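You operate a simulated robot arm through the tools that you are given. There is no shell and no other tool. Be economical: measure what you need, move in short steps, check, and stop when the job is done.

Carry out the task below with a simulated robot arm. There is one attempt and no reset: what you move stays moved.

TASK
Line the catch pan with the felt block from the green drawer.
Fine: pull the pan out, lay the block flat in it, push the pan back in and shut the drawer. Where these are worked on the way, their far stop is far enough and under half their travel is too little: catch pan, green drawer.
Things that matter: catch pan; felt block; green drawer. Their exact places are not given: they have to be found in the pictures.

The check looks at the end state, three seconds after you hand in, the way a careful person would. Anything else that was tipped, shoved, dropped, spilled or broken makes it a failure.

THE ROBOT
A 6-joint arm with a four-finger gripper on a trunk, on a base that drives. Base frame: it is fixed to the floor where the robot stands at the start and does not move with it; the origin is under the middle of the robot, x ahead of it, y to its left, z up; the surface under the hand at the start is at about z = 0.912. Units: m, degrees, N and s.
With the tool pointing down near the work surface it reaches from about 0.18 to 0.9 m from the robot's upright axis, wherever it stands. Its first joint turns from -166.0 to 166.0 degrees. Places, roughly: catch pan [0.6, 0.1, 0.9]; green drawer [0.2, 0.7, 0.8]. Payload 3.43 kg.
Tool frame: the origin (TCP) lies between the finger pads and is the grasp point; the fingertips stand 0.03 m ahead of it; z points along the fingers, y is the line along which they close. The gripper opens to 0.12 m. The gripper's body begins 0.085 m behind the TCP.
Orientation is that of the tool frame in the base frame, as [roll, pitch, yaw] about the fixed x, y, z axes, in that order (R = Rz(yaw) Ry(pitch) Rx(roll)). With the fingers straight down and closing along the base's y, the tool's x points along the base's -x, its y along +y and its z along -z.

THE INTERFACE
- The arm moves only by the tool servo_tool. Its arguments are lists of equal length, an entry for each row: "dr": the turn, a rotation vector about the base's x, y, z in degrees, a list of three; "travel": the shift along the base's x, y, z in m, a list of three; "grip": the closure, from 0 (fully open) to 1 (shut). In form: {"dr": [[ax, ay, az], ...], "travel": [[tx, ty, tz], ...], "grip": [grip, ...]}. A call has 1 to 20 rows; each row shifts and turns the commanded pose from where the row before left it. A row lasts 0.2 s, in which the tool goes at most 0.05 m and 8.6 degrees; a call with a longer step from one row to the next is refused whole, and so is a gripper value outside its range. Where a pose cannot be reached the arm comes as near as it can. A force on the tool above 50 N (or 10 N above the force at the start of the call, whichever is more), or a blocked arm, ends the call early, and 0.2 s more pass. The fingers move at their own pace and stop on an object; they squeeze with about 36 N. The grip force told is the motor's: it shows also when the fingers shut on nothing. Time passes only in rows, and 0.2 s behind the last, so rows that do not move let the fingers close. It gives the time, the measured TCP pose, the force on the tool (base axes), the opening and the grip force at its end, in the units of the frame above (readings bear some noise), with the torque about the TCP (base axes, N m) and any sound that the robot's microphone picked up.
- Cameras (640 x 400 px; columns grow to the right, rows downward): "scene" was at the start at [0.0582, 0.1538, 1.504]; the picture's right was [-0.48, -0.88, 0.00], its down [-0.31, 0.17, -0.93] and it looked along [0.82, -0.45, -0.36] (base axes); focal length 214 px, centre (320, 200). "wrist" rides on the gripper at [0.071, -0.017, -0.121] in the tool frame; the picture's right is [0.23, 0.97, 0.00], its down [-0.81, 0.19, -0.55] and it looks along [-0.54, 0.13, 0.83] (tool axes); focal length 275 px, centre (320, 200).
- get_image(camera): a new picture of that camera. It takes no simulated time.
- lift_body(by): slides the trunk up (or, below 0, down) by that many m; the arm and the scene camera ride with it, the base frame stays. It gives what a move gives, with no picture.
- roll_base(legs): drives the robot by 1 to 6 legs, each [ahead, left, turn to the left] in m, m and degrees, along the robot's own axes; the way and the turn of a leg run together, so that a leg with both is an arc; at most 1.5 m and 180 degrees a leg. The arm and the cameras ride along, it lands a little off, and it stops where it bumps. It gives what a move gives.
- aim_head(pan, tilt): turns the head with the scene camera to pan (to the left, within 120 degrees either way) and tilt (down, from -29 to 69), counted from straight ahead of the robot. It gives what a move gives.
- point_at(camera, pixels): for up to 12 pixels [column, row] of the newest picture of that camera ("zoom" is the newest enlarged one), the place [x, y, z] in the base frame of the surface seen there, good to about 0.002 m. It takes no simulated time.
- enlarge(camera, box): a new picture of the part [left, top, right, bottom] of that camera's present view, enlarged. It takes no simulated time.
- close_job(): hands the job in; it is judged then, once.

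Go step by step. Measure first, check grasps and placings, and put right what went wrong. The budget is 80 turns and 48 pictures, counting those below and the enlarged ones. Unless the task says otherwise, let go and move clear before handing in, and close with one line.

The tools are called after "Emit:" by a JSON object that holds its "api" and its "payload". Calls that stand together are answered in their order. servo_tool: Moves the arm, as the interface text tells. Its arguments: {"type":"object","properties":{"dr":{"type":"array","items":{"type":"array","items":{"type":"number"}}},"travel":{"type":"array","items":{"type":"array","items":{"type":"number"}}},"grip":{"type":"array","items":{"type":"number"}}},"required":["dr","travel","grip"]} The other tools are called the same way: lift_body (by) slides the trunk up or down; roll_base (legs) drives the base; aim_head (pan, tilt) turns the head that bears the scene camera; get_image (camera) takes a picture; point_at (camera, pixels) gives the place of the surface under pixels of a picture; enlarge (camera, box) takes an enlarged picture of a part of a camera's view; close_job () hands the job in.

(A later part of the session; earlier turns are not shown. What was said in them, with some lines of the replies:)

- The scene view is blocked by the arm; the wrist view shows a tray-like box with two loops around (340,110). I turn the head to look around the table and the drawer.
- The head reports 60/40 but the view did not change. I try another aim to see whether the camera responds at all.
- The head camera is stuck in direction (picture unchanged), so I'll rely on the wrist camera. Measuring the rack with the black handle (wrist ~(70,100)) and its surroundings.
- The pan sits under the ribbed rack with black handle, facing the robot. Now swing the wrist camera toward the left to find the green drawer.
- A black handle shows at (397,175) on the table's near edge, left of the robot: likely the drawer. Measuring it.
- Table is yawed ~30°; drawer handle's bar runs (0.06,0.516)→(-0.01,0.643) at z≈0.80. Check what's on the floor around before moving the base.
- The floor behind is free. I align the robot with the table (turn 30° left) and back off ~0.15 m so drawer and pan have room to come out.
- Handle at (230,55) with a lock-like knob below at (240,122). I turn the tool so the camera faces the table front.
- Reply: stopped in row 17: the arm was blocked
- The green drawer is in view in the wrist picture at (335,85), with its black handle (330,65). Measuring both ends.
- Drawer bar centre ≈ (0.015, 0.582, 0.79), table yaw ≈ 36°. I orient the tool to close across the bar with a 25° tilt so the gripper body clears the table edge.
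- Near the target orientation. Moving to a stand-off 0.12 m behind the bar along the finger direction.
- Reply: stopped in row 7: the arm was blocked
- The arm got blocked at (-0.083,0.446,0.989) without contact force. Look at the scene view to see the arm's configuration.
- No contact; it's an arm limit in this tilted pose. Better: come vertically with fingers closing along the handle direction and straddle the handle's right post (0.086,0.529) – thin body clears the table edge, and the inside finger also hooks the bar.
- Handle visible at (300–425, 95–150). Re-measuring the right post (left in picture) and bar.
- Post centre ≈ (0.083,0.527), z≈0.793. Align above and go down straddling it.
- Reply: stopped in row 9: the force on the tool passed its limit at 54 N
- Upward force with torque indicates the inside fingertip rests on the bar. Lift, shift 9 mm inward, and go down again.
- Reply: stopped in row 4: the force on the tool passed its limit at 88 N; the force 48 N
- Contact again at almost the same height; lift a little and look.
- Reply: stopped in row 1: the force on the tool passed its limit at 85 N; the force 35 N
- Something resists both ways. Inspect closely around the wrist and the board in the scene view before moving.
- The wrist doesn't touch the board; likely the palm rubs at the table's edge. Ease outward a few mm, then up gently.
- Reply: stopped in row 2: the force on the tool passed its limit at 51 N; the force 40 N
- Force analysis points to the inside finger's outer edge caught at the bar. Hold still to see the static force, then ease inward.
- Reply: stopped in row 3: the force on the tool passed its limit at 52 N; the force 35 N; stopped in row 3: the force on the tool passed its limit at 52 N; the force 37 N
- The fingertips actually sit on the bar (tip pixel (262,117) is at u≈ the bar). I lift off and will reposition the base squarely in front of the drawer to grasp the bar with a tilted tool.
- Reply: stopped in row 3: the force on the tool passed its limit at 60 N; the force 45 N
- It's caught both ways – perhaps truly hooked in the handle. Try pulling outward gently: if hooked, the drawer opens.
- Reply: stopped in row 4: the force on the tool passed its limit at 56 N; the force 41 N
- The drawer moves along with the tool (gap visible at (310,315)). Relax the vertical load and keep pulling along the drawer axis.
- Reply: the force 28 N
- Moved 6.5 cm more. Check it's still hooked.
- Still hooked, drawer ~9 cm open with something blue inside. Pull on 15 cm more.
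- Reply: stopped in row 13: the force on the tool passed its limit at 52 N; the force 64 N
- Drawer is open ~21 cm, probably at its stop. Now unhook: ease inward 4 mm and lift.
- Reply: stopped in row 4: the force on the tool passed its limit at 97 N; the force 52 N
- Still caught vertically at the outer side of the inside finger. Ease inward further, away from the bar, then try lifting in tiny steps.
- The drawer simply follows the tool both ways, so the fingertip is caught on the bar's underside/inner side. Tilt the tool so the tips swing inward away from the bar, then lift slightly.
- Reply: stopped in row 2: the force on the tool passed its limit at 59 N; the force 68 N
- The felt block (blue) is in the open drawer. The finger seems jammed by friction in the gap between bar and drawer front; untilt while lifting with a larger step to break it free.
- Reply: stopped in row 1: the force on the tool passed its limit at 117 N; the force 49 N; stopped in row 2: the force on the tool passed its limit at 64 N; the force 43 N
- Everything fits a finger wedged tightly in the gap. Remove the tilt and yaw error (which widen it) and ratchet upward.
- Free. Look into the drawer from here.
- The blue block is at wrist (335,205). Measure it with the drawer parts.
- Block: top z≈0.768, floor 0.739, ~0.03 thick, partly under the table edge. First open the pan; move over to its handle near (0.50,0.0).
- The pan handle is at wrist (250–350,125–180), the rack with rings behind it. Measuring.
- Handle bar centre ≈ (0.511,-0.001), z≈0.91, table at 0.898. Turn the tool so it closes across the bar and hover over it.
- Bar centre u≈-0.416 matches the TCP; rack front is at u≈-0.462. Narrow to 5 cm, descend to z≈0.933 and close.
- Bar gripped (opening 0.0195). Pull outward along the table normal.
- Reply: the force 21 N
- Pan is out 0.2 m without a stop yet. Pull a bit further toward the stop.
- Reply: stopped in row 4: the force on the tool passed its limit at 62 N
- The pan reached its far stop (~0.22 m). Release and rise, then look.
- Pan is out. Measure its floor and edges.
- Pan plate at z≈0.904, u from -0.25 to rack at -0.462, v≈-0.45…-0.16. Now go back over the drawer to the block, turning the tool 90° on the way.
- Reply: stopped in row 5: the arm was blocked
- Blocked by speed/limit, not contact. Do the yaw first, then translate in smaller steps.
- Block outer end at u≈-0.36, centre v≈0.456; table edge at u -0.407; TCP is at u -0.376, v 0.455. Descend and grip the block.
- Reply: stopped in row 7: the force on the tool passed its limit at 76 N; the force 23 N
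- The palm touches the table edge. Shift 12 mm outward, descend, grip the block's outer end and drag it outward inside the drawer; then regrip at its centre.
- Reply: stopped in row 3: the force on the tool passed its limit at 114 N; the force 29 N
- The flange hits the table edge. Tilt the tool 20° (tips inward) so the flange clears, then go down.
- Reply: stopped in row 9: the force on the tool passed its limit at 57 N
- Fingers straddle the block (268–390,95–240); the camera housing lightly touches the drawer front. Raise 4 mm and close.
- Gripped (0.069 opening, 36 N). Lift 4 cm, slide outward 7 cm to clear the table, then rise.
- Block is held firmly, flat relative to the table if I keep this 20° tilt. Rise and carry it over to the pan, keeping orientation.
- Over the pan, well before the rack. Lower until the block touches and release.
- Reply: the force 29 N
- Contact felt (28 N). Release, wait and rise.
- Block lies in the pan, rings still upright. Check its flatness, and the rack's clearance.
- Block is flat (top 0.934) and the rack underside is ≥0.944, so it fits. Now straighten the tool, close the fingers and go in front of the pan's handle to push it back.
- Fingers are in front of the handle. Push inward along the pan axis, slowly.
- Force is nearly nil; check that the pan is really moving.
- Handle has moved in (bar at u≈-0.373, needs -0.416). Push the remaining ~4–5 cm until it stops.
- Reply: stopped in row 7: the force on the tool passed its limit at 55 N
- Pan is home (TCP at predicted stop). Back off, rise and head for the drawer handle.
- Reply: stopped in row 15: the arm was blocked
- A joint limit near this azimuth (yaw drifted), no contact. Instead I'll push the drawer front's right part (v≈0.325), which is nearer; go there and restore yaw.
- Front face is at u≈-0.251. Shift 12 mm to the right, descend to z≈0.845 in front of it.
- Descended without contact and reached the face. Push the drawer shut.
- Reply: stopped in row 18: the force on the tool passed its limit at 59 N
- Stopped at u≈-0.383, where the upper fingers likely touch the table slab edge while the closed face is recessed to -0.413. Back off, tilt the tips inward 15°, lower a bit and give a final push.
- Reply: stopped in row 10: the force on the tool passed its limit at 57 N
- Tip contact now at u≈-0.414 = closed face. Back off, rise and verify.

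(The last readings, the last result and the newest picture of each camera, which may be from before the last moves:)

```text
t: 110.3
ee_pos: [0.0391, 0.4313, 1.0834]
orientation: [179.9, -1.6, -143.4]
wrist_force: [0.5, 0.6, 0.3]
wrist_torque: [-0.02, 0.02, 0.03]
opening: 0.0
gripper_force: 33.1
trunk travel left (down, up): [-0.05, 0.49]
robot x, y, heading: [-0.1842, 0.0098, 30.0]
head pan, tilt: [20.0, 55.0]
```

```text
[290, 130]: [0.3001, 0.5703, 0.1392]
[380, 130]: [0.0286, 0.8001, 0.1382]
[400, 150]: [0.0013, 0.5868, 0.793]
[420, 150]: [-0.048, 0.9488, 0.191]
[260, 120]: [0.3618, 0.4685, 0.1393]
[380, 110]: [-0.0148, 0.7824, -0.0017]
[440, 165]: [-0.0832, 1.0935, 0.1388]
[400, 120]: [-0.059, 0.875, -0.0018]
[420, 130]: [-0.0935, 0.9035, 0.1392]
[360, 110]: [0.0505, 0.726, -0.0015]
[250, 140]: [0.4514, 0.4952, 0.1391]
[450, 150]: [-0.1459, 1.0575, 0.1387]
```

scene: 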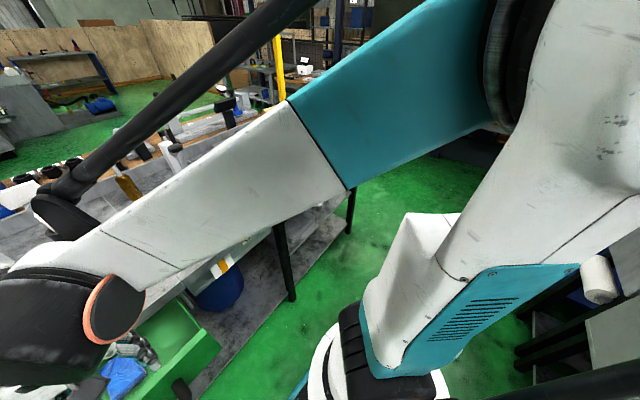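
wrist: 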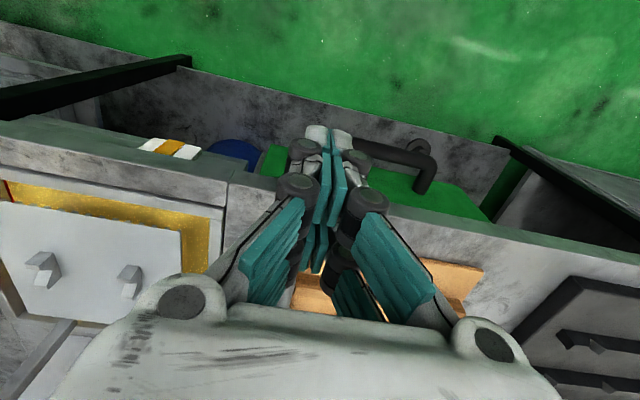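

Drawer bar at u≈-0.347, its original closed position. Use the last picture to verify the pan.

Emit:
{"api": "servo_tool", "payload": {"dr": [[0, 0, 0], [0, 0, 0], [0, 0, 0], [0, 0, 0], [0, 0, 0], [0, 0, 0], [0, 0, 0], [0, 0, 0], [0, 0, 0], [0, 0, 0], [0, 0, 0], [0, 0, 0], [0, 0, 0], [0, 0, 0], [0, 0, 0], [0, 0, 0], [0, 0, 0], [0, 0, 0], [0, 0, 0]], "travel": [[0, 0, 0.04], [0.0195, -0.0225, 0], [0.0195, -0.0225, 0], [0.0195, -0.0225, 0], [0.0195, -0.0225, 0], [0.0195, -0.0225, 0], [0.0195, -0.0225, 0], [0.0195, -0.0225, 0], [0.0195, -0.0225, 0], [0.0195, -0.0225, 0], [0.0195, -0.0225, 0], [0.0195, -0.0225, 0], [0.0195, -0.0225, 0], [0.0195, -0.0225, 0], [0.0195, -0.0225, 0], [0.0195, -0.0225, 0], [0.0195, -0.0225, 0], [0.0195, -0.0225, 0], [0.0195, -0.0225, 0]], "grip": [0.3, 0.3, 0.3, 0.3, 0.3, 0.3, 0.3, 0.3, 0.3, 0.3, 0.3, 0.3, 0.3, 0.3, 0.3, 0.3, 0.3, 0.3, 0.3]}}

Emit:
{"api": "get_image", "payload": {"camera": "wrist"}}

```text
t: 114.3
ee_pos: [0.392, 0.0276, 1.1228]
orientation: [180.0, -1.5, -143.4]
wrist_force: [-0.3, 0.4, 0.1]
wrist_torque: [-0.03, -0.02, -0.02]
opening: 0.084
gripper_force: 0.0
trunk travel left (down, up): [-0.05, 0.49]
robot x, y, heading: [-0.1801, 0.0088, 30.1]
head pan, tilt: [20.0, 55.0]
```

```text
0 pictures are left
```

wrist: 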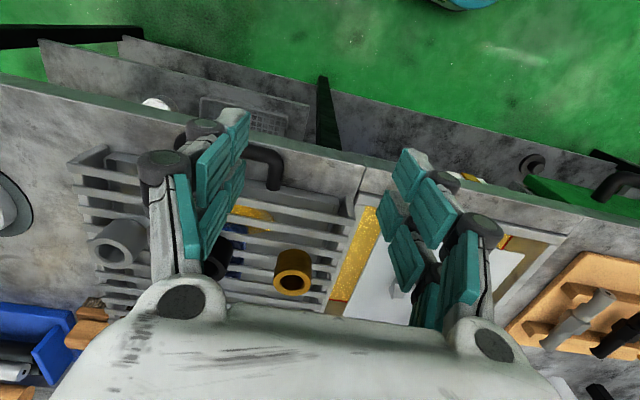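

Emit:
{"api": "point_at", "payload": {"camera": "wrist", "pixels": [[276, 165], [275, 182], [262, 152], [236, 232], [240, 212]]}}

```text
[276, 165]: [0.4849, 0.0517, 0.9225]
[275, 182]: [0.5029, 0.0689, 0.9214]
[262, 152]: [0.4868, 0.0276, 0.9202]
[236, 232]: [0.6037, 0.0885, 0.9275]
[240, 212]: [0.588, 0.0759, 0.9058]
```

The pan's handle is back at its original place (u≈-0.409). The block shows blue under the rack at (236,232), the rings are upright and the drawer is shut, so I'm handing in.

Emit:
{"api": "close_job", "payload": {}}

```text
The job is handed in.
```

The felt block lies flat in the catch pan, the pan is pushed back in, the green drawer is shut, and as far as the pictures showed, nothing else was disturbed.
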